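You operate a simulated robot arm through the tools that you are given. There is no shell and no other tool.

You are at the controls of a simulated robot arm. One attempt, no reset.

TASK
The long bed has gone off: scrape out the dead mortar and spread a fresh one.
Fine: scraper first, then the trowel with mortar from the board; both tools back. Set down upright: scraper, trowel. A coat counts when it lies all over at full strength: go over it till it gets no stronger. What is to be rubbed or washed off counts as gone when no trace of it is left.
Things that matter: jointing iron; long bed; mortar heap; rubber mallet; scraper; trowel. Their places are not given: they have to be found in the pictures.

The check looks at the end state, three seconds after you hand in, the way a careful person would. Anything else that was tipped, shoved, dropped, spilled or broken makes it a failure.

THE ROBOT
A 7-joint arm with a two-finger parallel gripper, fixed in place. Base frame: the origin is at the foot of the arm, x ahead of it, y to its left, z up; the work surface is at about z = 0.6. Readings come in m, degrees, newtons and seconds.
With the tool pointing down near the work surface it reaches from about 0.26 to 0.76 m from the base axis. Its first joint turns from -166.0 to 166.0 degrees. Payload 3.91 kg.
The TCP is the grasp point between the finger pads, 0.03 m short of the fingertips. In the tool frame z runs along the fingers and y along their closing line. The gripper opens to 0.11 m. The fingers are 0.02 m wide and 0.01 m thick; the gripper's body (0.048 by 0.112 m) begins 0.055 m behind the TCP.
Orientation is that of the tool frame in the base frame, as a unit quaternion [x, y, z, w]. With the fingers straight down and closing along the base's y, the tool's x points along the base's -x, its y along +y and its z along -z.

THE INTERFACE
- The arm moves only by the tool apply_moves. Its argument "rows" is one flat list of numbers, 7 for each row, row after row: the shift along the base's x, y, z in units of 40 mm (1.0 is 40 mm), then the turn, a rotation vector about the base's x, y, z in units of 4 degrees (1.0 is 4 degrees), then the opening, from 0 (shut) to 1 (fully open). In form: [tx, ty, tz, wx, wy, wz, claw, tx, ty, tz, wx, wy, wz, claw, ...]. A call has 1 to 20 rows; each row shifts and turns the commanded pose from where the row before left it. A call with a number of a shift or a turn outside -1 to 1 is refused whole. Each row takes 0.2 s and may step no farther than 0.05 m and 8.6 degrees from the row before; otherwise, or with a gripper value out of range, the whole call is refused. Where a pose cannot be reached the arm comes as near as it can. A force on the tool above 40 N (or 10 N above the force at the start of the call, whichever is more), or a blocked arm, ends the call early, and 0.2 s more pass. Each finger travels about 0.153 m/s and halts on what it meets, pressing with about 23 N; the grip force reading is that of the motor and also rises with nothing between the fingers. The clock runs only during rows and for 0.2 s after the last one: add rows that do not move to give the fingers time. It gives the time, the measured TCP pose, the force on the tool (base axes), the opening and the grip force at its end, in the units of the frame above (readings bear some noise), with the torque about the TCP (base axes, N m) and any sound that the robot's microphone picked up, and new pictures: "pictures" is both (left out), scene, wrist or none.
- Cameras (640 x 400 px; columns grow to the right, rows downward): "scene" is fixed at [0.0495, 0.4994, 1.2873]; the picture's right is [-0.53, -0.85, 0.00], its down [-0.45, 0.28, -0.85] and it looks along [0.72, -0.45, -0.53] (base axes); focal length 343 px, centre (320, 200). "wrist" rides on the gripper at [0.077, 0.007, -0.114] in the tool frame; the picture's right is [-0.09, 1.00, 0.00], its down [-0.80, -0.07, -0.59] and it looks along [-0.59, -0.05, 0.80] (tool axes); focal length 270 px, centre (320, 200).
- raise_lower(by): slides the trunk up (or, below 0, down) by that many m; the arm rides with it, the base frame stays. It gives what a move gives, with no picture.
- locate(camera, pixels): for up to 12 pixels [column, row] of the newest picture of that camera ("zoom" is the newest enlarged one), the place [x, y, z] in the base frame of the surface seen there, good to about 0.002 m. No time passes.
- inspect(camera, box): a new picture of the part [left, top, right, bottom] of that camera's present view, enlarged. No time passes.
- job_done(): hands the job in; it is judged then, once.

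Leave the gripper open and the arm clear of the work at the hand-in unless told otherwise.

The tools are called after ">>>" by a JSON object that holds its "method" and its "body". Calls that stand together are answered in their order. apply_moves: Moves the arm, as the interface text tells. Its arguments: {"type":"object","properties":{"rows":{"type":"array","items":{"type":"number"}},"pictures":{"type":"string","enum":["both","scene","wrist","none"]}},"required":["rows"]} The other tools are called the same way: raise_lower (by) slides the trunk up or down; locate (camera, pixels) gives the place of the surface under pixels of a picture; inspect (camera, box) takes an enlarged picture of a part of a camera's view; job_done () hands the job in.

At the start:

```text
t: 0.0
ee_pos: [0.4717, -0.1209, 0.9666]
orientation: [0.001, 1.0, -0.001, 0.0]
force: [0.6, 0.4, 0.4]
ft_torque: [0.01, 0.0, 0.02]
width: 0.1101
grasp_force: 0.0
trunk travel left (down, up): [-0.525, 0.085]
```

scene: 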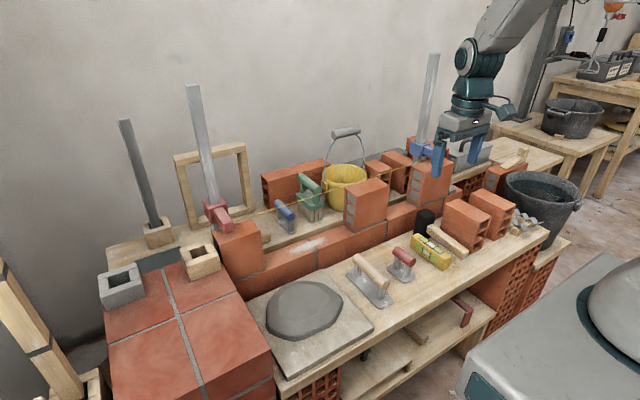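
wrist: 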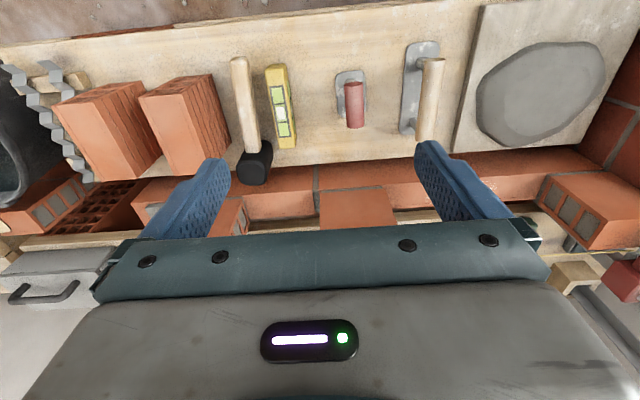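

I see a workbench with a low brick course running along it, a mortar board with a grey heap at left, a trowel with wooden handle (370,275), a red-handled tool (402,263), a yellow level and a black mallet. First I enlarge parts of the views to tell which is which.

>>> {"method": "inspect", "body": {"camera": "scene", "box": [240, 140, 480, 290]}}

>>> {"method": "inspect", "body": {"camera": "scene", "box": [330, 220, 490, 320]}}

>>> {"method": "inspect", "body": {"camera": "wrist", "box": [200, 20, 480, 195]}}

```text
2.67 times, centred on (360, 215) of scene
```

zoom: 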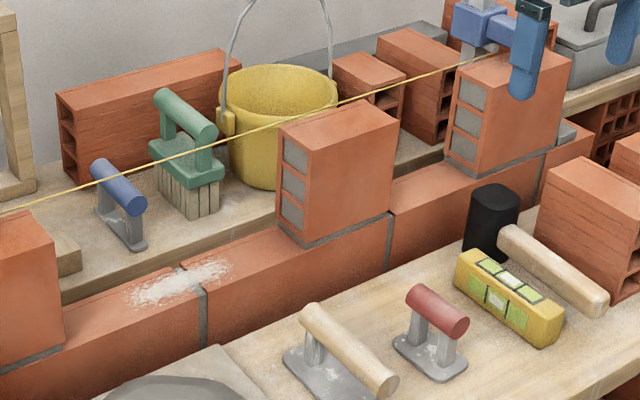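

```text
4.00 times, centred on (410, 270) of scene
```

zoom: 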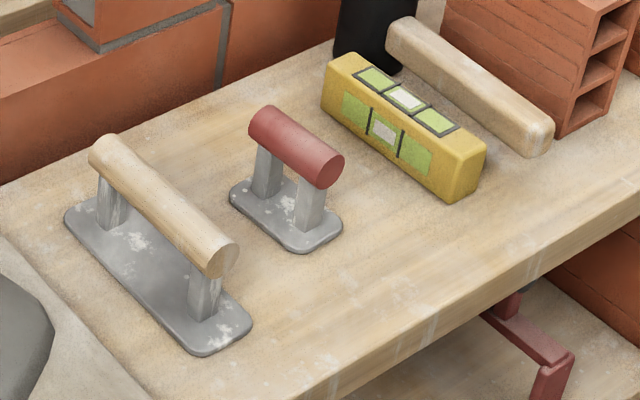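

```text
2.29 times, centred on (340, 108) of wrist
```

zoom: 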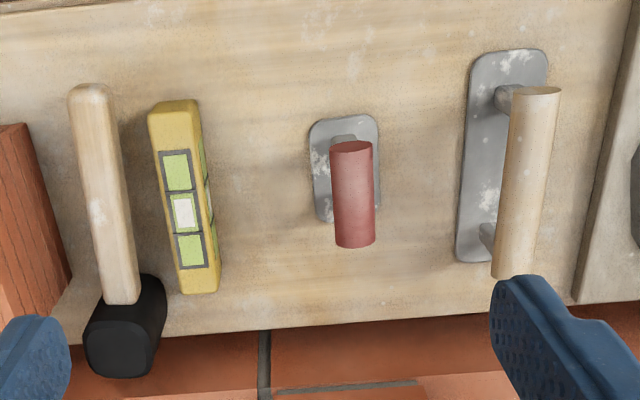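

The wall course has a whitish patch of set mortar on its top between two bricks. I look closer at it, at the blue tool and the red tool, and at the other gaps.

>>> {"method": "inspect", "body": {"camera": "scene", "box": [260, 190, 340, 270]}}

>>> {"method": "inspect", "body": {"camera": "scene", "box": [200, 200, 360, 300]}}

>>> {"method": "inspect", "body": {"camera": "scene", "box": [380, 120, 560, 232]}}

>>> {"method": "inspect", "body": {"camera": "scene", "box": [80, 220, 280, 400]}}

>>> {"method": "locate", "body": {"camera": "scene", "pixels": [[305, 245], [240, 285], [318, 255], [345, 225], [400, 215], [390, 220], [370, 272], [402, 258], [300, 310], [285, 212], [424, 218], [443, 250]]}}

```text
5.00 times, centred on (300, 230) of scene
```

zoom: 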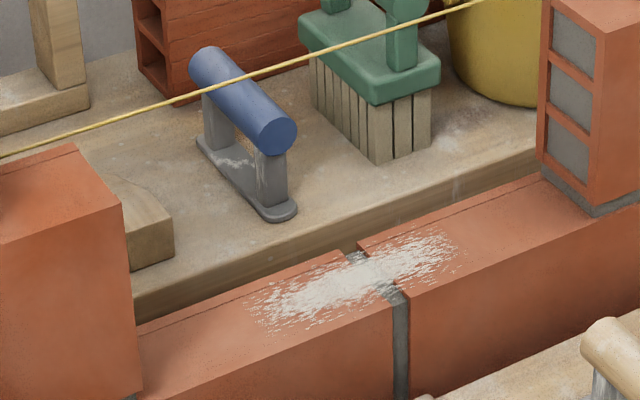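

```text
4.00 times, centred on (280, 250) of scene
```

zoom: 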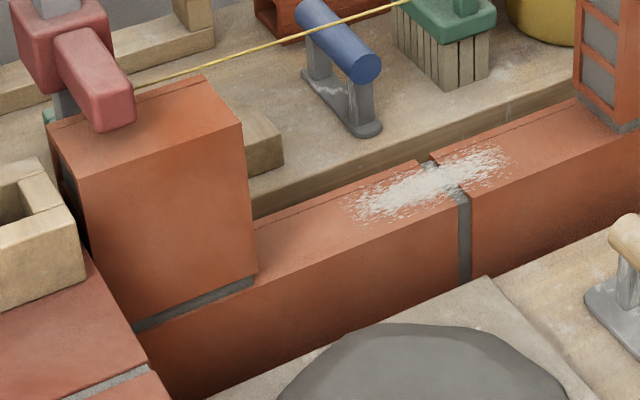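

```text
3.56 times, centred on (470, 176) of scene
```

zoom: 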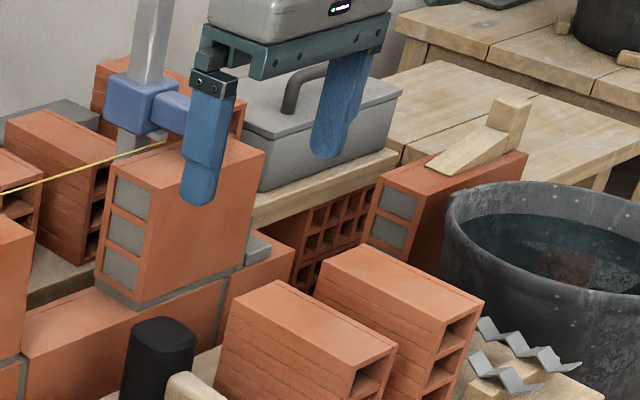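

```text
2.22 times, centred on (180, 310) of scene
```

zoom: 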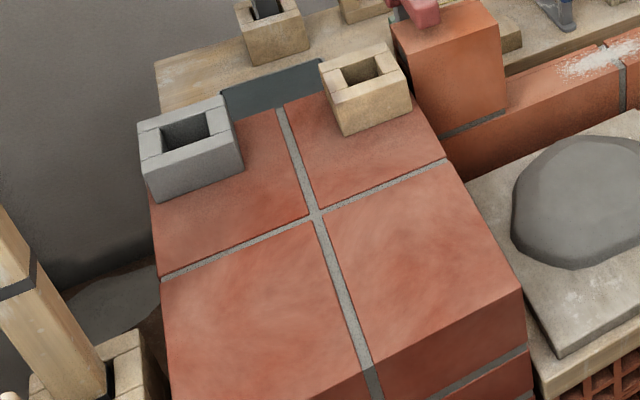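

```text
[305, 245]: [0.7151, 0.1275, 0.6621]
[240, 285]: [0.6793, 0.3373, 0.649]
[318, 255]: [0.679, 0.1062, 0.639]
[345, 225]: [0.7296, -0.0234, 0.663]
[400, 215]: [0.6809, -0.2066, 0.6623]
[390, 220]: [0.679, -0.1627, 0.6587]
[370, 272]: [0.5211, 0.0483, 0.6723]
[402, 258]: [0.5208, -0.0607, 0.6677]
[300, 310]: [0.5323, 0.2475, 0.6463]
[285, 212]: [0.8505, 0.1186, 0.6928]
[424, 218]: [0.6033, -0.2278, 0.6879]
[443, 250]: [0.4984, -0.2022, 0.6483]
```

The white, crusted strip on the low course between the two standing bricks looks like the dead mortar; the tool out of easy reach behind the wall has a narrow blade (jointing iron, probably), and the red one a broad blade (scraper, probably). I measure the line, the posts and the bricks before moving.

>>> {"method": "locate", "body": {"camera": "scene", "pixels": [[195, 88], [205, 150], [215, 212], [225, 222], [433, 56], [425, 120], [422, 150], [300, 203], [262, 222], [352, 190], [384, 180], [130, 123]]}}

>>> {"method": "inspect", "body": {"camera": "scene", "box": [190, 180, 290, 245]}}

>>> {"method": "inspect", "body": {"camera": "scene", "box": [330, 140, 450, 220]}}

```text
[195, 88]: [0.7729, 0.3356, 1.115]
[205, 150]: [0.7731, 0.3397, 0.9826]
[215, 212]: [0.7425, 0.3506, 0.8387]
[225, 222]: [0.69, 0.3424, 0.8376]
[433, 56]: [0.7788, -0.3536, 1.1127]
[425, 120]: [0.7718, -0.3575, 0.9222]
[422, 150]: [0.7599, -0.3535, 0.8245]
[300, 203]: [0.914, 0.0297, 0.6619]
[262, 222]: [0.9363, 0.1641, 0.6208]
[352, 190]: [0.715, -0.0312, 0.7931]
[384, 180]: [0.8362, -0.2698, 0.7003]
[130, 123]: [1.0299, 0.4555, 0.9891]
```

```text
6.15 times, centred on (240, 212) of scene
```

zoom: 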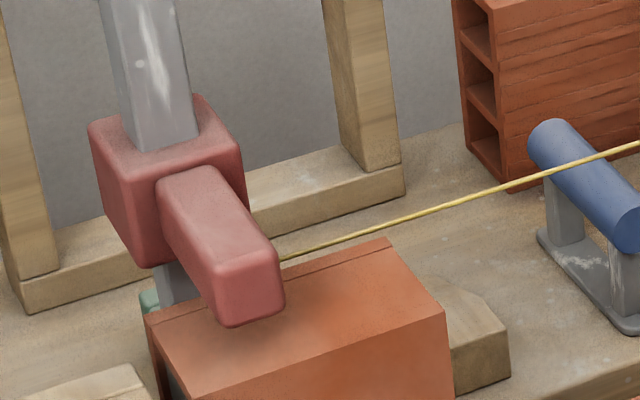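

```text
5.00 times, centred on (390, 180) of scene
```

zoom: 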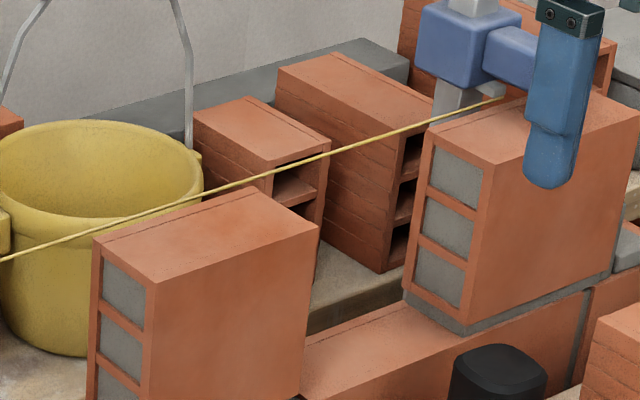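

The yellow line runs between the two clamps at about x 0.71, z 0.82, right over the wall, so I have to work under it. I move the hand high over the bed to look down on it with the wrist camera.

>>> {"method": "apply_moves", "body": {"rows": [0.6, 0.92, 0, 0, 0, 0, 1, 0.6, 0.92, 0, 0, 0, 0, 1, 0.6, 0.92, 0, 0, 0, 0, 1, 0.6, 0.92, 0, 0, 0, 0, 1, 0.6, 0.92, 0, 0, 0, 0, 1, 0.6, 0.92, 0, 0, 0, 0, 1], "pictures": "both"}}

```text
t: 1.4
ee_pos: [0.615, 0.1006, 0.9678]
orientation: [0.0, 1.0, 0.001, -0.001]
force: [-0.2, -0.2, -1.2]
ft_torque: [0.0, 0.0, 0.0]
width: 0.1098
grasp_force: 0.1
trunk travel left (down, up): [-0.525, 0.085]
```

scene: 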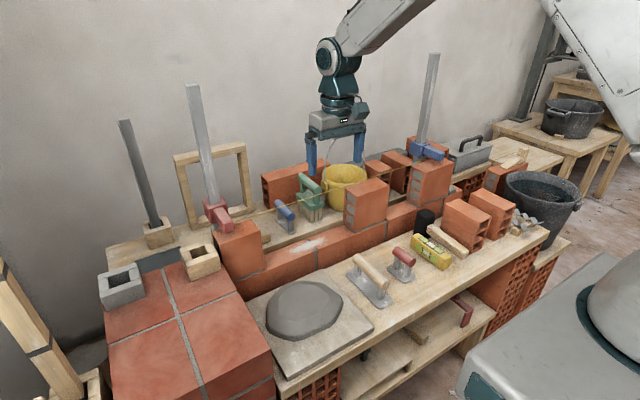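
wrist: 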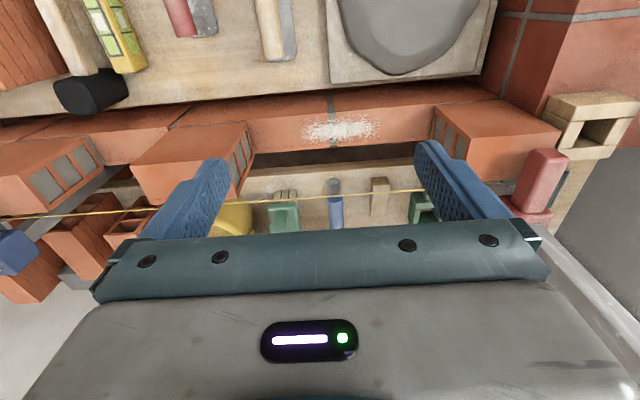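

The bed is seen at (340,130) in the wrist view. I enlarge it and measure its patch and the string.

>>> {"method": "inspect", "body": {"camera": "wrist", "box": [230, 80, 460, 224]}}

>>> {"method": "inspect", "body": {"camera": "wrist", "box": [280, 95, 400, 170]}}

>>> {"method": "inspect", "body": {"camera": "scene", "box": [200, 180, 360, 280]}}

>>> {"method": "locate", "body": {"camera": "wrist", "pixels": [[303, 131], [378, 127], [340, 120], [340, 140], [255, 115], [430, 100], [250, 150], [438, 110], [335, 98], [335, 148], [337, 190], [280, 190]]}}

```text
2.78 times, centred on (345, 152) of wrist
```

zoom: 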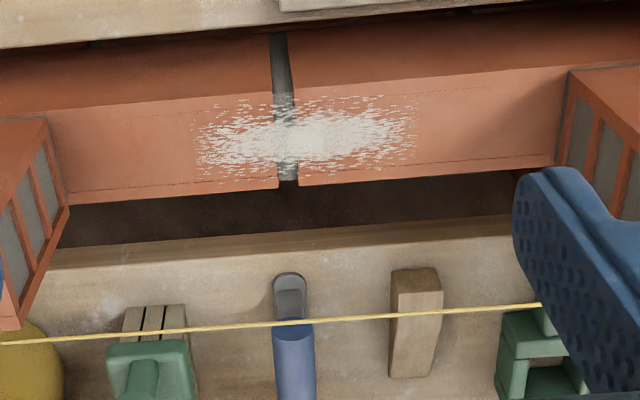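

```text
5.33 times, centred on (340, 132) of wrist
```

zoom: 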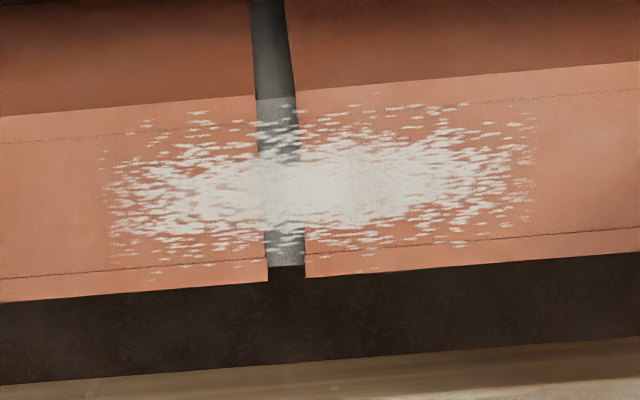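

```text
4.00 times, centred on (280, 230) of scene
```

zoom: 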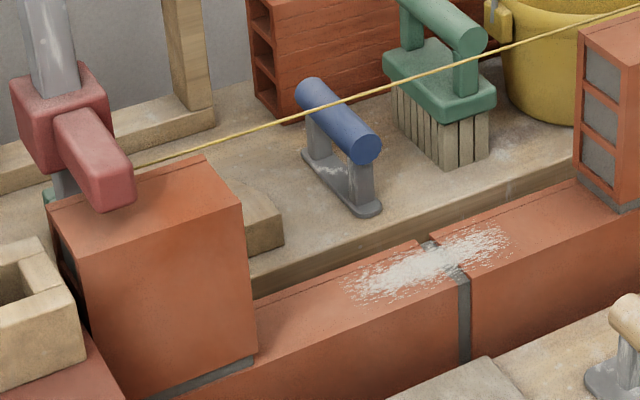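

```text
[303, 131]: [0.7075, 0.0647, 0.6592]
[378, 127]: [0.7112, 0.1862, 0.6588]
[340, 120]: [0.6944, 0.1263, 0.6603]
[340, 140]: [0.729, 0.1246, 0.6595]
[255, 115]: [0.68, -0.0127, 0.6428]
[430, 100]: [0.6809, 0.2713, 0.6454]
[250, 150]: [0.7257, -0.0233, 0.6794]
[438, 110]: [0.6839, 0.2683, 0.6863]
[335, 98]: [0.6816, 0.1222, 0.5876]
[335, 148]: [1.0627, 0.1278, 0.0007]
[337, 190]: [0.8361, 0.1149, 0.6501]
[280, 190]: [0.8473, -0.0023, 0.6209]
```

The patch covers about x 0.685–0.74, y 0.06–0.19 at z 0.66; combining both views, the line lies near x 0.742, z 0.798. Next I move back to look straight at the red and wooden-handled tools from above.

>>> {"method": "apply_moves", "body": {"rows": [-0.95, -0.5, -0.2, 0, 0, 0, 1, -0.95, -0.5, -0.2, 0, 0, 0, 1, -0.95, -0.5, -0.4, 0, 0, 0, 1, -0.95, -0.5, -0.4, 0, 0, 0, 1, -0.95, -0.5, -0.4, 0, 0, 0, 1], "pictures": "both"}}

```text
t: 2.6
ee_pos: [0.4223, -0.0005, 0.9018]
orientation: [0.001, 1.0, 0.0, 0.0]
force: [-0.3, 0.3, 0.5]
ft_torque: [-0.01, -0.01, 0.02]
width: 0.1099
grasp_force: 0.0
trunk travel left (down, up): [-0.525, 0.085]
```

scene: 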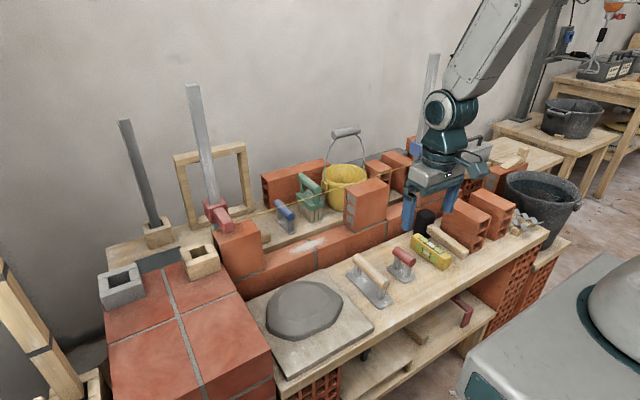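
wrist: 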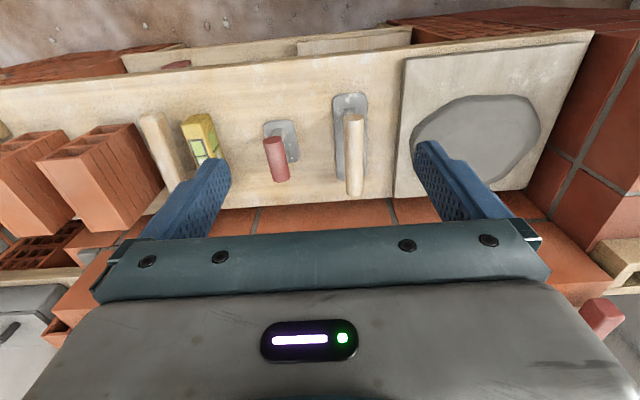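

Both tools are visible: red one at (280,150), wooden one at (352,150). I enlarge and measure.

>>> {"method": "inspect", "body": {"camera": "wrist", "box": [240, 80, 400, 180]}}

>>> {"method": "inspect", "body": {"camera": "scene", "box": [330, 230, 430, 310]}}

>>> {"method": "locate", "body": {"camera": "wrist", "pixels": [[275, 140], [281, 178], [278, 158], [267, 125], [297, 158], [353, 115], [354, 192], [354, 152], [337, 98], [365, 98], [338, 176], [292, 123]]}}

```text
4.00 times, centred on (320, 130) of wrist
```

zoom: 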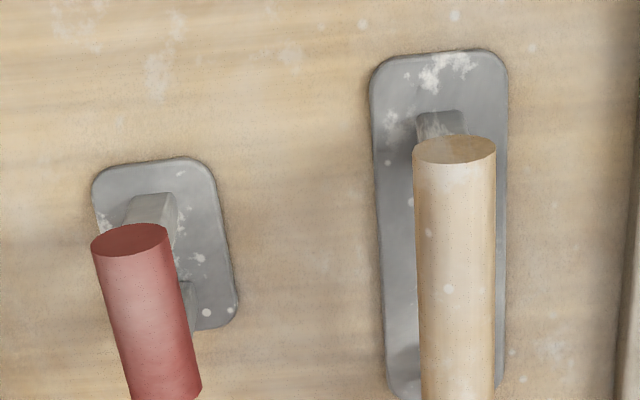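

```text
5.00 times, centred on (380, 270) of scene
```

zoom: 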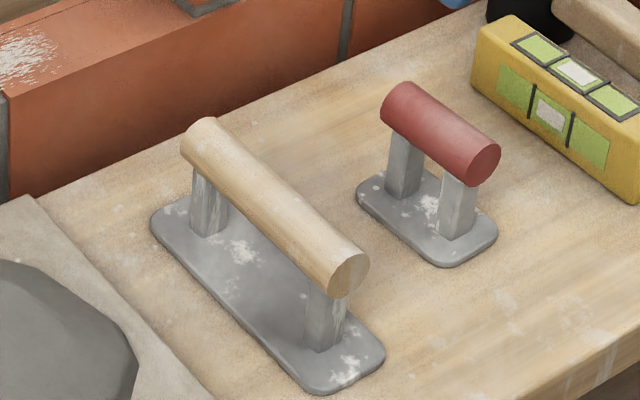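

```text
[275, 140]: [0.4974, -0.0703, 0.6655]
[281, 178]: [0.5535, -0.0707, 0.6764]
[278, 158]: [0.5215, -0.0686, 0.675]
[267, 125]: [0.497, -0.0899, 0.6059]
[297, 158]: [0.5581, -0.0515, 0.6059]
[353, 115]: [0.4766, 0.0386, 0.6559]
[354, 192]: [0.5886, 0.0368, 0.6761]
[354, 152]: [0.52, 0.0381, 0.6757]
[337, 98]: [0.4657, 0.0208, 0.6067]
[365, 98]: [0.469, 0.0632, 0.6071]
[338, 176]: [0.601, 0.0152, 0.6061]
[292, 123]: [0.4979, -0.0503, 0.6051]
```

Scraper (red): plate about x 0.488–0.562, y −0.092…−0.048, handle along x at y ≈ −0.070, top z 0.676. Trowel: plate about x 0.455–0.61, y ≈ 0.040. I tilt the hand about 32° toward the base (so that it later fits under the line) and come to a pre-grasp point behind the scraper handle.

>>> {"method": "apply_moves", "body": {"rows": [0.12, -0.22, -0.42, 0, -1, 0, 0.6, 0.12, -0.22, -0.42, 0, -1, 0, 0.6, 0.12, -0.22, -0.42, 0, -1, 0, 0.6, 0.12, -0.22, -0.42, 0, -1, 0, 0.6, 0.12, -0.22, -0.42, 0, -1, 0, 0.6, 0.12, -0.22, -0.42, 0, -1, 0, 0.6, 0.12, -0.22, -0.42, 0, -1, 0, 0.6, 0.12, -0.22, -0.42, 0, -1, 0, 0.6], "pictures": "both"}}

>>> {"method": "locate", "body": {"camera": "scene", "pixels": [[430, 252], [451, 262], [416, 241], [436, 236], [455, 252], [424, 215]]}}

```text
t: 4.4
ee_pos: [0.4635, -0.0706, 0.767]
orientation: [0.0, 0.961, 0.0, 0.275]
force: [-0.5, -0.2, 0.1]
ft_torque: [0.02, 0.02, -0.02]
width: 0.0658
grasp_force: 0.0
trunk travel left (down, up): [-0.525, 0.085]
```

scene: 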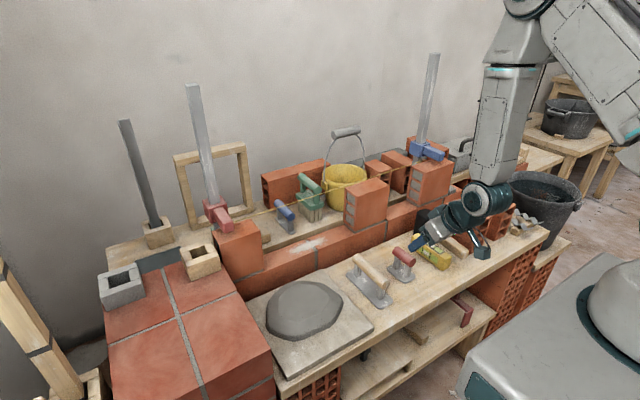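
wrist: 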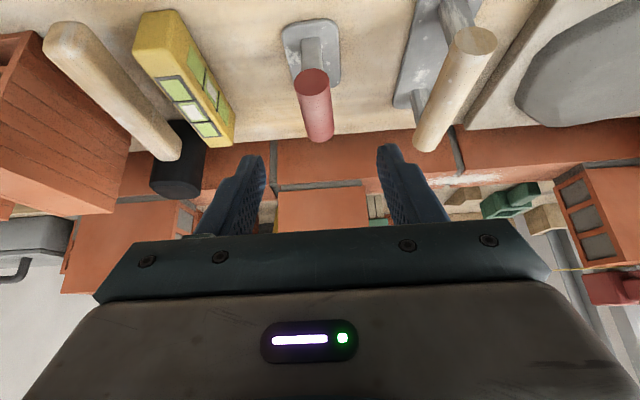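

```text
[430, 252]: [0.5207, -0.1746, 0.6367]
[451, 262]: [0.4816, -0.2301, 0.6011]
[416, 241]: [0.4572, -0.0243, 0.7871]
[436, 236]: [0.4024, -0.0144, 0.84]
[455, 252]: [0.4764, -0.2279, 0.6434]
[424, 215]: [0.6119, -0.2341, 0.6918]
```

The hand is tilted 32° and lined up behind the red handle (313,105). I measure its handle and plate from this closer view.

>>> {"method": "locate", "body": {"camera": "wrist", "pixels": [[310, 72], [312, 90], [314, 110], [317, 135], [300, 100], [327, 100], [288, 24], [335, 22], [312, 20], [288, 55], [338, 85], [313, 50]]}}

>>> {"method": "inspect", "body": {"camera": "wrist", "box": [220, 10, 460, 160]}}

```text
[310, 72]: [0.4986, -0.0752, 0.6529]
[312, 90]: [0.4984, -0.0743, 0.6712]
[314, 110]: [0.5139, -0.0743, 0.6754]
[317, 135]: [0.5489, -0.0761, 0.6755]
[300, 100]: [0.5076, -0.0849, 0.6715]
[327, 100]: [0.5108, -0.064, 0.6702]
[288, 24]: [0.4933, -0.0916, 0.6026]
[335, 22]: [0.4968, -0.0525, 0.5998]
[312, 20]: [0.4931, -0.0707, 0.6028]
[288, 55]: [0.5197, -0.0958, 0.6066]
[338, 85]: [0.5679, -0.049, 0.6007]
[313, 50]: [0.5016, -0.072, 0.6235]
```

```text
2.67 times, centred on (340, 85) of wrist
```

zoom: 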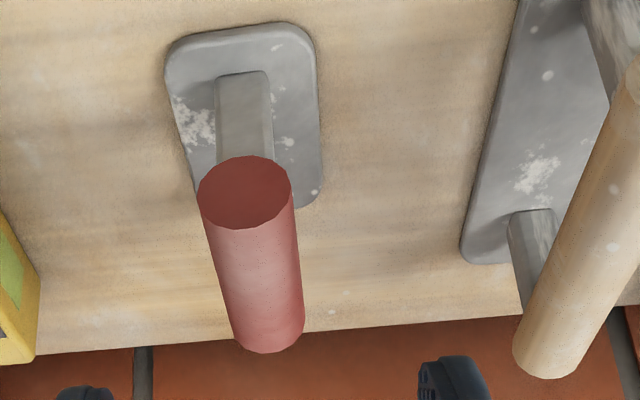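

The handle axis is at y ≈ −0.0745, z ≈ 0.664, from x 0.4985 to about 0.56. I go in along the tool axis to (0.528, −0.074, 0.664) with the claw half open.

>>> {"method": "apply_moves", "body": {"rows": [0.403, -0.022, -0.644, 0, 0, 0, 0.6, 0.403, -0.022, -0.644, 0, 0, 0, 0.6, 0.403, -0.022, -0.644, 0, 0, 0, 0.6, 0.403, -0.022, -0.644, 0, 0, 0, 0.6, 0, 0, 0, 0, 0, 0, 0.6], "pictures": "both"}}

```text
t: 5.6
ee_pos: [0.5257, -0.0746, 0.664]
orientation: [0.002, 0.961, -0.001, 0.275]
force: [-0.1, -0.2, -0.7]
ft_torque: [0.01, -0.04, 0.02]
width: 0.0661
grasp_force: 0.1
trunk travel left (down, up): [-0.525, 0.085]
```

scene: 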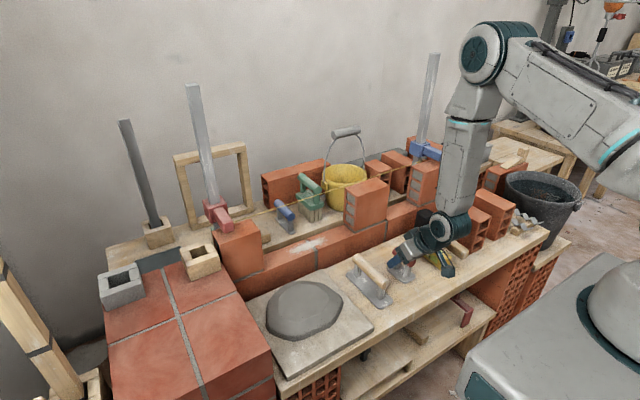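
wrist: 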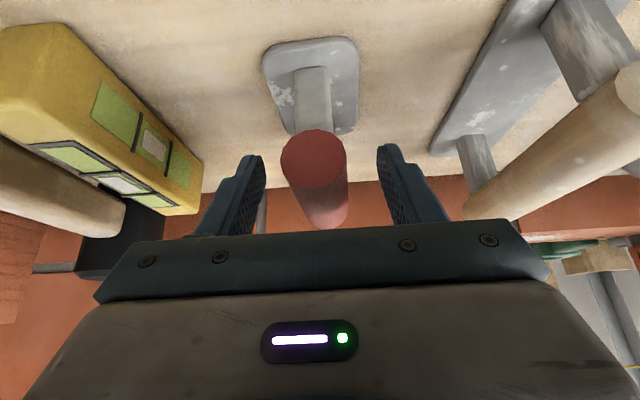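

The handle sits between the fingers. I close the claw and let it settle.

>>> {"method": "apply_moves", "body": {"rows": [0, 0, 0, 0, 0, 0, 0.3, 0, 0, 0, 0, 0, 0, 0.1, 0, 0, 0, 0, 0, 0, 0.0, 0, 0, 0, 0, 0, 0, 0.0, 0, 0, 0, 0, 0, 0, 0.0], "pictures": "both"}}

```text
t: 6.8
ee_pos: [0.5262, -0.0734, 0.6624]
orientation: [0.001, 0.961, 0.0, 0.276]
force: [0.0, 1.2, -0.4]
ft_torque: [0.05, -0.03, -0.01]
width: 0.0278
grasp_force: 23.3
trunk travel left (down, up): [-0.525, 0.085]
```

scene: 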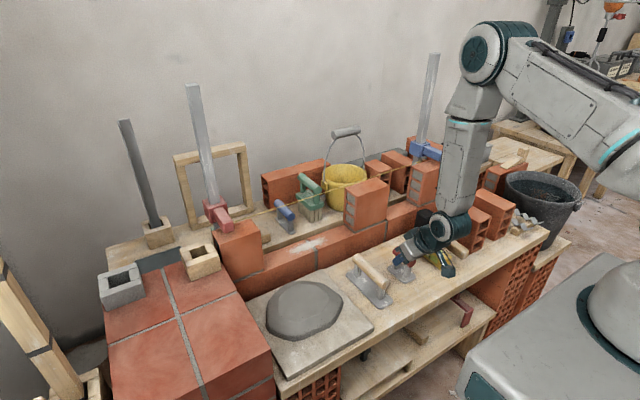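
wrist: 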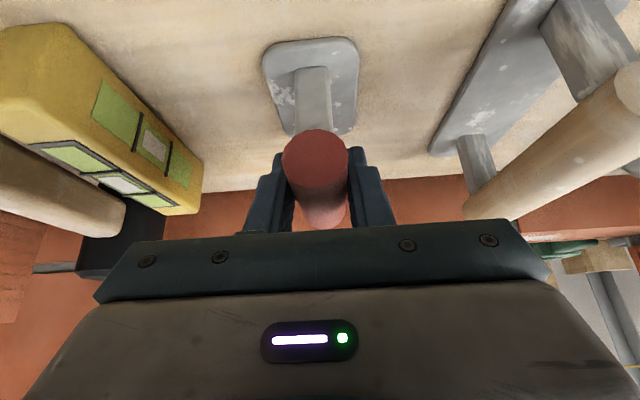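

The claw holds the handle (width 0.028, 23 N). I lift straight up 80 mm and check that the tool hangs level.

>>> {"method": "apply_moves", "body": {"rows": [0, 0, 0.3, 0, 0, 0, 0, 0, 0, 0.5, 0, 0, 0, 0, 0, 0, 0.6, 0, 0, 0, 0, 0, 0, 0.6, 0, 0, 0, 0, 0, 0, 0, 0, 0, 0, 0], "pictures": "both"}}

>>> {"method": "inspect", "body": {"camera": "scene", "box": [340, 190, 460, 290]}}

```text
t: 8.0
ee_pos: [0.5279, -0.0723, 0.7445]
orientation: [0.001, 0.961, -0.001, 0.275]
force: [0.5, 0.1, -0.3]
ft_torque: [0.01, -0.03, -0.03]
width: 0.0276
grasp_force: 23.3
trunk travel left (down, up): [-0.525, 0.085]
```

scene: 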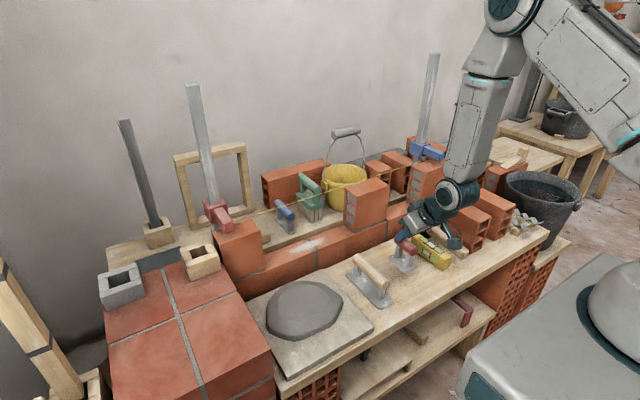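
wrist: 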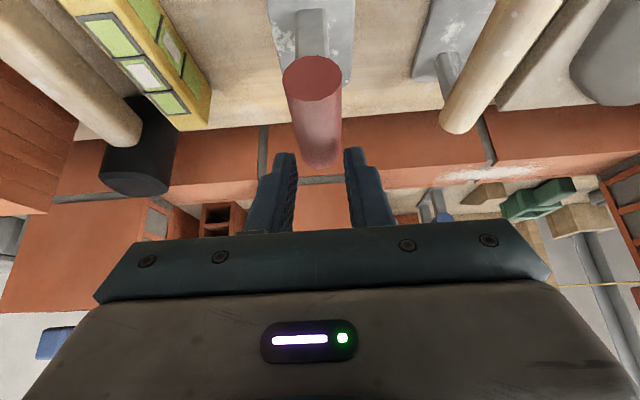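

```text
4.00 times, centred on (400, 240) of scene
```

zoom: 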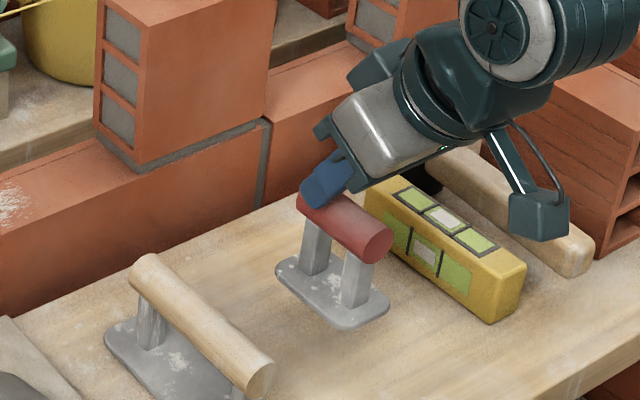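

The handle looks to have shifted relative to the fingers (wrist view: handle at (313,110), fingers at row 190). I measure where the tool is now before going on.

>>> {"method": "locate", "body": {"camera": "wrist", "pixels": [[312, 62], [313, 90], [315, 110], [318, 140], [320, 160], [282, 20], [345, 20], [310, 30], [345, 70], [278, 60], [290, 180], [352, 180]]}}

>>> {"method": "inspect", "body": {"camera": "wrist", "box": [220, 40, 420, 240]}}

>>> {"method": "inspect", "body": {"camera": "scene", "box": [380, 225, 430, 275]}}

```text
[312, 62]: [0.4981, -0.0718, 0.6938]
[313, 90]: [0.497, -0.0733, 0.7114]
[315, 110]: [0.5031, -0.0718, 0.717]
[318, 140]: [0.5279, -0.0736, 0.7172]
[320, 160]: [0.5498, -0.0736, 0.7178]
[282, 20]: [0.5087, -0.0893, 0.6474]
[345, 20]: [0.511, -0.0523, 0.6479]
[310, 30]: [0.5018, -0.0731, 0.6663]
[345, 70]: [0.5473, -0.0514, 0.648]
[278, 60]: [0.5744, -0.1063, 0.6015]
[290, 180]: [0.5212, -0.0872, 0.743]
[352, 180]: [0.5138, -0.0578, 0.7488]
```

```text
2.00 times, centred on (320, 140) of wrist
```

zoom: 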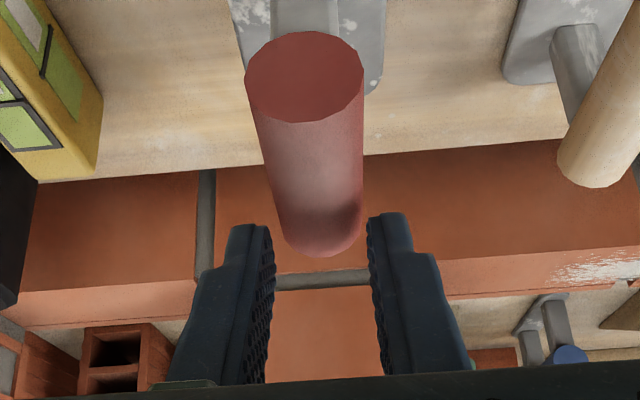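

```text
8.00 times, centred on (405, 250) of scene
```

zoom: 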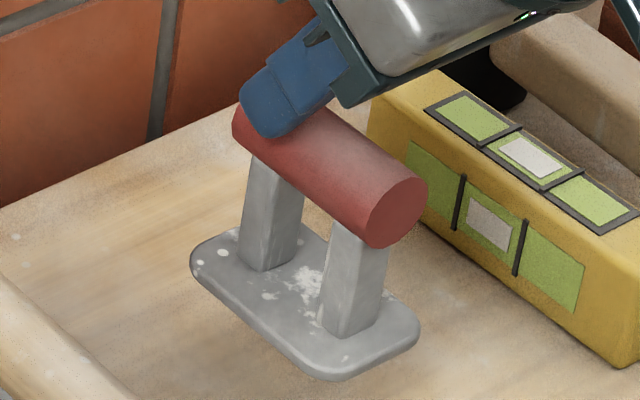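

The tool has slipped about 40 mm down in the fingers and hangs at the fingertips only. I lower it gently back to the bench right away and will regrip.

>>> {"method": "apply_moves", "body": {"rows": [0, 0, -0.25, 0, 0, 0, 0, 0, 0, -0.25, 0, 0, 0, 0, 0, 0, -0.25, 0, 0, 0, 0, 0, 0, -0.25, 0, 0, 0, 0], "pictures": "both"}}

>>> {"method": "locate", "body": {"camera": "wrist", "pixels": [[312, 62], [313, 90], [315, 110], [318, 140], [320, 160], [282, 20], [345, 20], [310, 30], [345, 70]]}}

>>> {"method": "inspect", "body": {"camera": "scene", "box": [380, 225, 430, 275]}}

```text
t: 9.0
ee_pos: [0.5299, -0.0741, 0.7042]
orientation: [0.0, 0.961, 0.0, 0.275]
force: [0.3, -0.3, -1.6]
ft_torque: [0.01, 0.0, 0.02]
width: 0.0275
grasp_force: 23.2
trunk travel left (down, up): [-0.525, 0.085]
```

scene: 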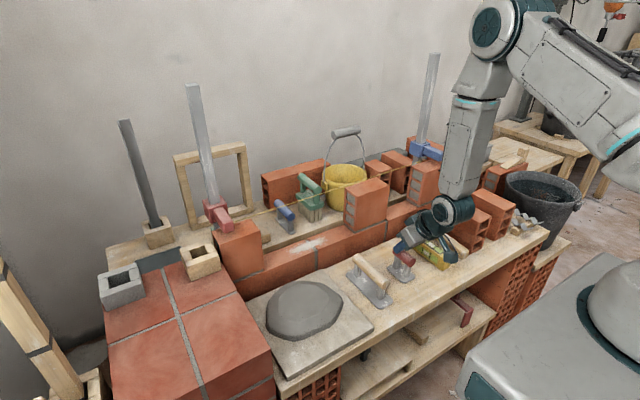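
wrist: 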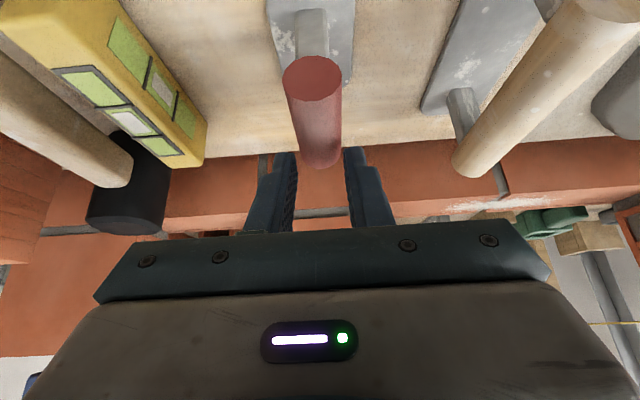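

```text
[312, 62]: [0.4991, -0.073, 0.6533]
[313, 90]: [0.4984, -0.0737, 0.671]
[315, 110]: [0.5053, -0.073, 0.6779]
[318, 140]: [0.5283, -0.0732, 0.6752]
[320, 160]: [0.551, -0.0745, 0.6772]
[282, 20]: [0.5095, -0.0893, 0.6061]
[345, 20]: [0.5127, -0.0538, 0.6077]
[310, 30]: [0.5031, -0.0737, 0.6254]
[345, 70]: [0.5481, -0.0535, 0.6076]
```

```text
8.00 times, centred on (405, 250) of scene
```

zoom: 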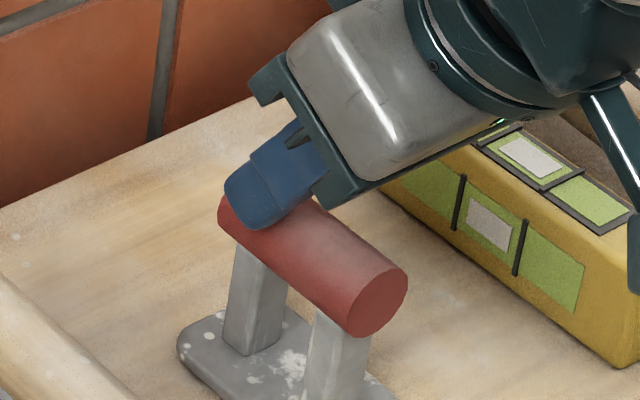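

The tool stands on the bench where it was at first (near end x 0.498). Before regripping I check where the fingertips really are relative to the handle.

>>> {"method": "locate", "body": {"camera": "scene", "pixels": [[398, 252.5], [396, 250], [400, 248], [404, 246], [402.5, 258.75], [411, 260], [393.5, 253], [394, 250.5]]}}

>>> {"method": "inspect", "body": {"camera": "wrist", "box": [230, 40, 410, 240]}}

```text
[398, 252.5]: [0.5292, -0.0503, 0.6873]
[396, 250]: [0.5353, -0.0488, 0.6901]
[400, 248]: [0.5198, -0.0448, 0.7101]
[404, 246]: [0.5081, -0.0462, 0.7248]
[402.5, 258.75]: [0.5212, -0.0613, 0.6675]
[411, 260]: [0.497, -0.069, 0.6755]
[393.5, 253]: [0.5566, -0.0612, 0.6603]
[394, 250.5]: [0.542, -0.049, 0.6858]
```

```text
2.00 times, centred on (320, 140) of wrist
```

zoom: 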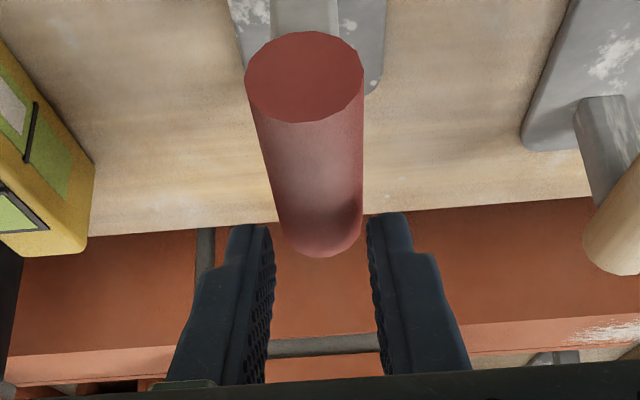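

The fingertips seem to hold only the top of the handle, yet the claw stays at 0.0275. A small test: I lift 6 mm and see whether the tool follows.

>>> {"method": "apply_moves", "body": {"rows": [0, 0, 0.075, 0, 0, 0, 0, 0, 0, 0.075, 0, 0, 0, 0, 0, 0, 0, 0, 0, 0, 0], "pictures": "both"}}

>>> {"method": "locate", "body": {"camera": "wrist", "pixels": [[313, 90], [315, 110], [318, 140], [320, 160], [282, 20], [345, 20], [345, 70]]}}

>>> {"method": "inspect", "body": {"camera": "scene", "box": [380, 225, 430, 275]}}

```text
t: 9.8
ee_pos: [0.5292, -0.0729, 0.7109]
orientation: [0.001, 0.961, 0.0, 0.276]
force: [-0.1, -1.0, -1.5]
ft_torque: [0.01, 0.02, 0.0]
width: 0.0271
grasp_force: 23.2
trunk travel left (down, up): [-0.525, 0.085]
```

scene: 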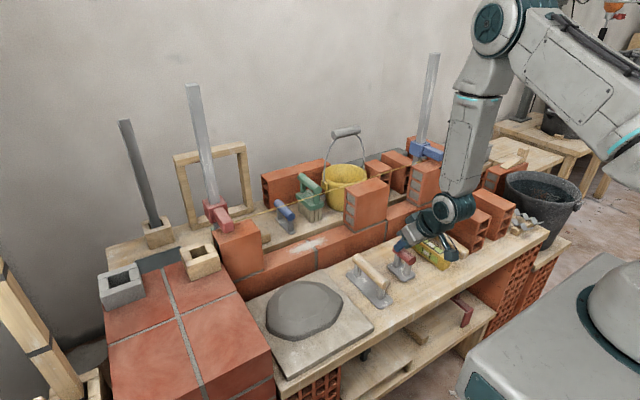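
wrist: 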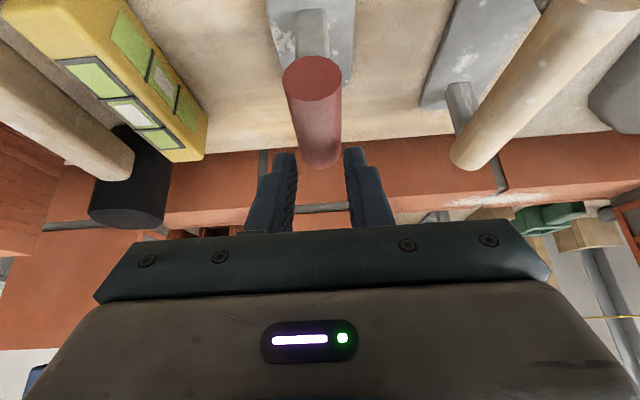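

```text
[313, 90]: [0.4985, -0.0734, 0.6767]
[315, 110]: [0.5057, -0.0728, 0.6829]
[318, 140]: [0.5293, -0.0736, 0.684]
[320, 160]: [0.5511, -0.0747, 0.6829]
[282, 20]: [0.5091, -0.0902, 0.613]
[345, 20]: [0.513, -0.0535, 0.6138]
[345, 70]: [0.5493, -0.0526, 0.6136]
```

```text
8.00 times, centred on (405, 250) of scene
```

zoom: 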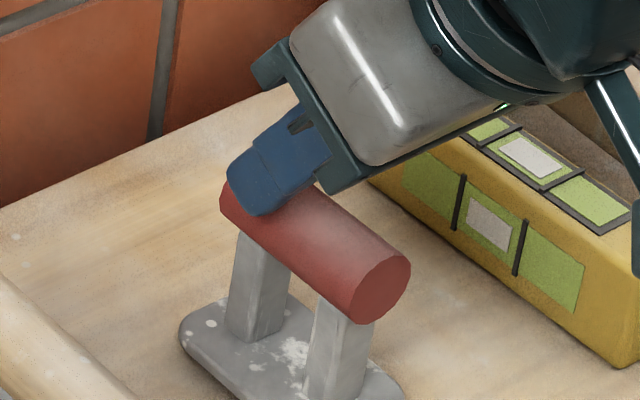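

The tool follows 1:1 and hangs level, so it is held, but only shallowly. I set it down again, open, and take a deeper grip.

>>> {"method": "apply_moves", "body": {"rows": [0, 0, -0.09, 0, 0, 0, 0, 0, 0, -0.09, 0, 0, 0, 0, 0, 0, 0, 0, 0, 0, 0, 0, 0, 0, 0, 0, 0, 0.3, 0, 0, 0, 0, 0, 0, 0.6, 0, 0, 0, 0, 0, 0, 0.6], "pictures": "both"}}

>>> {"method": "locate", "body": {"camera": "wrist", "pixels": [[313, 90], [315, 110], [318, 140], [320, 160], [282, 20], [345, 20], [345, 70]]}}

```text
t: 11.2
ee_pos: [0.5286, -0.0748, 0.7024]
orientation: [0.001, 0.961, 0.0, 0.276]
force: [0.4, -0.2, -0.2]
ft_torque: [0.02, -0.04, 0.02]
width: 0.0662
grasp_force: 0.0
trunk travel left (down, up): [-0.525, 0.085]
```

scene: 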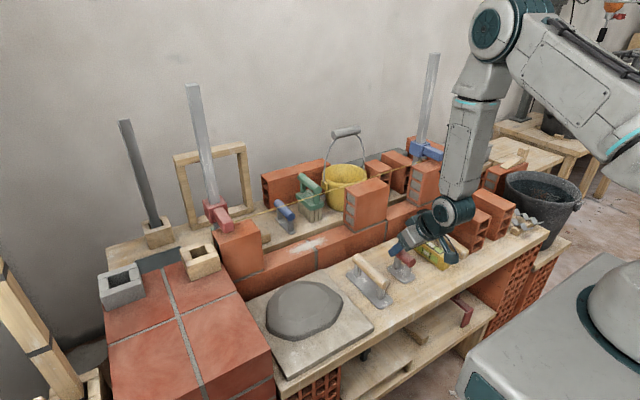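
wrist: 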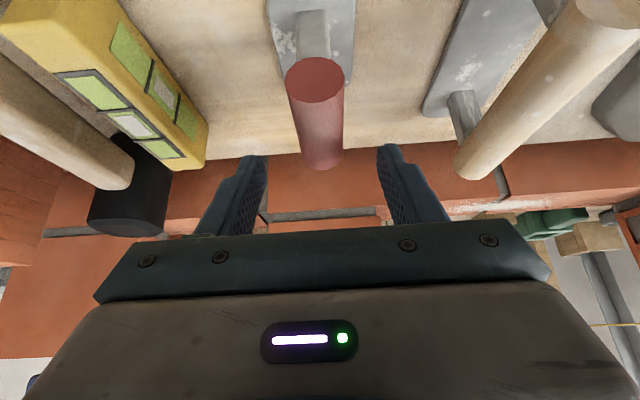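

```text
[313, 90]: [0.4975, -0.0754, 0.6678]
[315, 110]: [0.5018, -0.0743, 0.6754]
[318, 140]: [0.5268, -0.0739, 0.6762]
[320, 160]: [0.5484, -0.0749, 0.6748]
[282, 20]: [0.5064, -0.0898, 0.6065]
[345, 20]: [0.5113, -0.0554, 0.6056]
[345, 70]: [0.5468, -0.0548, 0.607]
```

Released, the tool stands. I go 50 mm down vertically and close around the handle again.

>>> {"method": "apply_moves", "body": {"rows": [0, 0, -0.42, 0, 0, 0, 0.6, 0, 0, -0.42, 0, 0, 0, 0.6, 0, 0, -0.42, 0, 0, 0, 0.6, 0, 0, 0, 0, 0, 0, 0.5, 0, 0, 0, 0, 0, 0, 0.3, 0, 0, 0, 0, 0, 0, 0.15, 0, 0, 0, 0, 0, 0, 0, 0, 0, 0, 0, 0, 0, 0, 0, 0, 0, 0, 0, 0, 0], "pictures": "both"}}

>>> {"method": "inspect", "body": {"camera": "wrist", "box": [220, 40, 420, 240]}}

>>> {"method": "inspect", "body": {"camera": "scene", "box": [380, 225, 430, 275]}}

```text
t: 13.2
ee_pos: [0.5263, -0.0753, 0.653]
orientation: [0.0, 0.961, 0.0, 0.276]
force: [-0.1, -0.1, 0.1]
ft_torque: [0.05, -0.11, -0.02]
width: 0.0276
grasp_force: 22.6
trunk travel left (down, up): [-0.525, 0.085]
```

scene: 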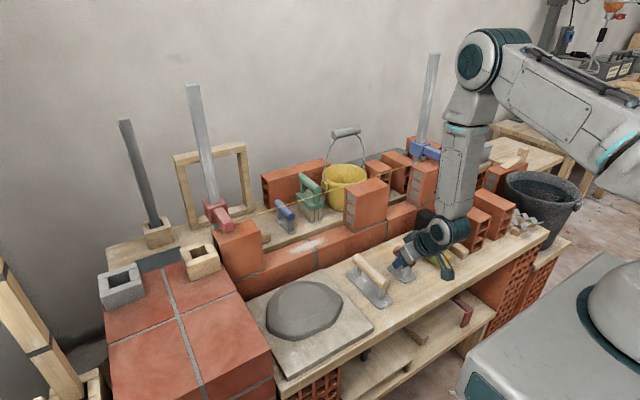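
wrist: 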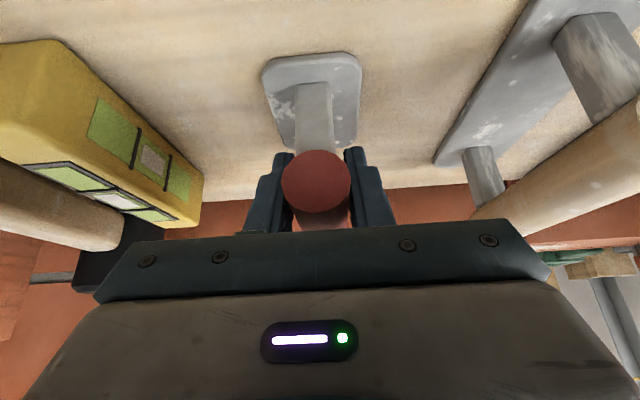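

```text
2.00 times, centred on (320, 140) of wrist
```

zoom: 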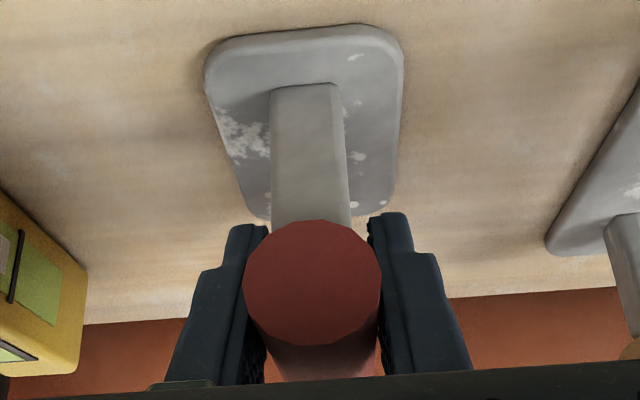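

```text
8.00 times, centred on (405, 250) of scene
```

zoom: 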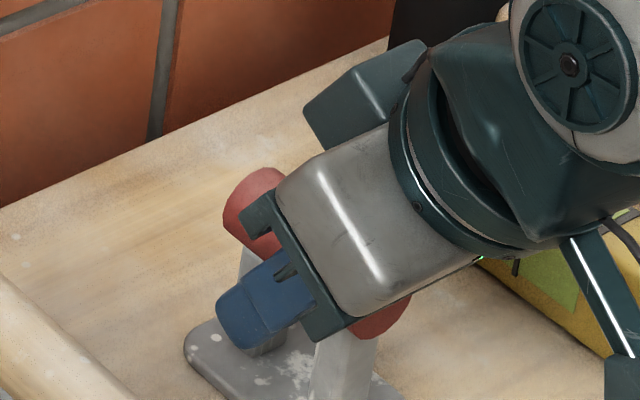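

The fingers now straddle the handle deeply, width 0.0276. I lift slowly this time, about 2 cm/s, and watch for slip.

>>> {"method": "apply_moves", "body": {"rows": [0, 0, 0.05, 0, 0, 0, 0, 0, 0, 0.1, 0, 0, 0, 0, 0, 0, 0.1, 0, 0, 0, 0, 0, 0, 0.1, 0, 0, 0, 0, 0, 0, 0.1, 0, 0, 0, 0, 0, 0, 0.05, 0, 0, 0, 0, 0, 0, 0, 0, 0, 0, 0], "pictures": "both"}}

>>> {"method": "inspect", "body": {"camera": "wrist", "box": [220, 40, 420, 240]}}

>>> {"method": "inspect", "body": {"camera": "scene", "box": [370, 215, 440, 285]}}

```text
t: 14.8
ee_pos: [0.528, -0.0747, 0.6734]
orientation: [0.001, 0.961, -0.001, 0.275]
force: [0.4, 0.1, -1.0]
ft_torque: [0.0, 0.0, 0.02]
width: 0.0278
grasp_force: 23.2
trunk travel left (down, up): [-0.525, 0.085]
```

scene: 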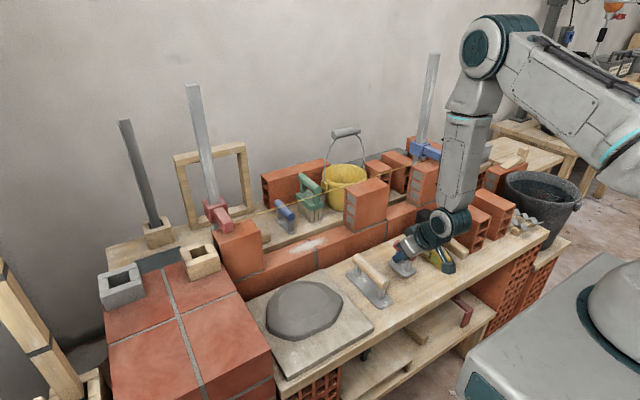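
wrist: 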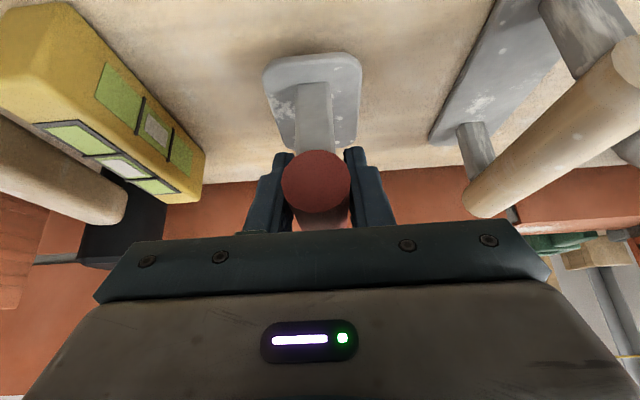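

```text
2.00 times, centred on (320, 140) of wrist
```

zoom: 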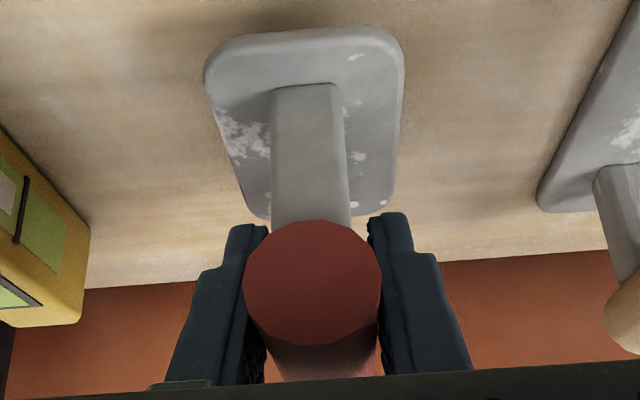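

```text
5.71 times, centred on (405, 250) of scene
```

zoom: 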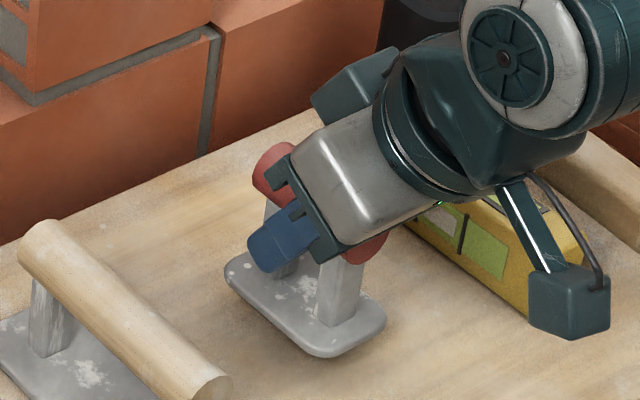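

No slip at slow speed. I lift further, gently ramped, to a plate height of about 0.70.

>>> {"method": "apply_moves", "body": {"rows": [0, 0, 0.1, 0, 0, 0, 0, 0, 0, 0.2, 0, 0, 0, 0, 0, 0, 0.25, 0, 0, 0, 0, 0, 0, 0.3, 0, 0, 0, 0, 0, 0, 0.3, 0, 0, 0, 0, 0, 0, 0.3, 0, 0, 0, 0, 0, 0, 0.25, 0, 0, 0, 0, 0, 0, 0.2, 0, 0, 0, 0, 0, 0, 0.1, 0, 0, 0, 0, 0, 0, 0, 0, 0, 0, 0], "pictures": "wrist"}}

```text
t: 17.0
ee_pos: [0.5284, -0.0733, 0.7546]
orientation: [0.0, 0.961, 0.0, 0.275]
force: [-0.1, 0.0, -0.9]
ft_torque: [-0.01, -0.04, 0.0]
width: 0.0278
grasp_force: 22.9
trunk travel left (down, up): [-0.525, 0.085]
```

wrist: 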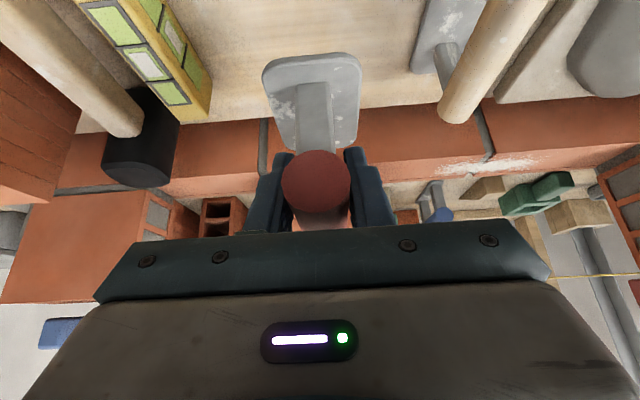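

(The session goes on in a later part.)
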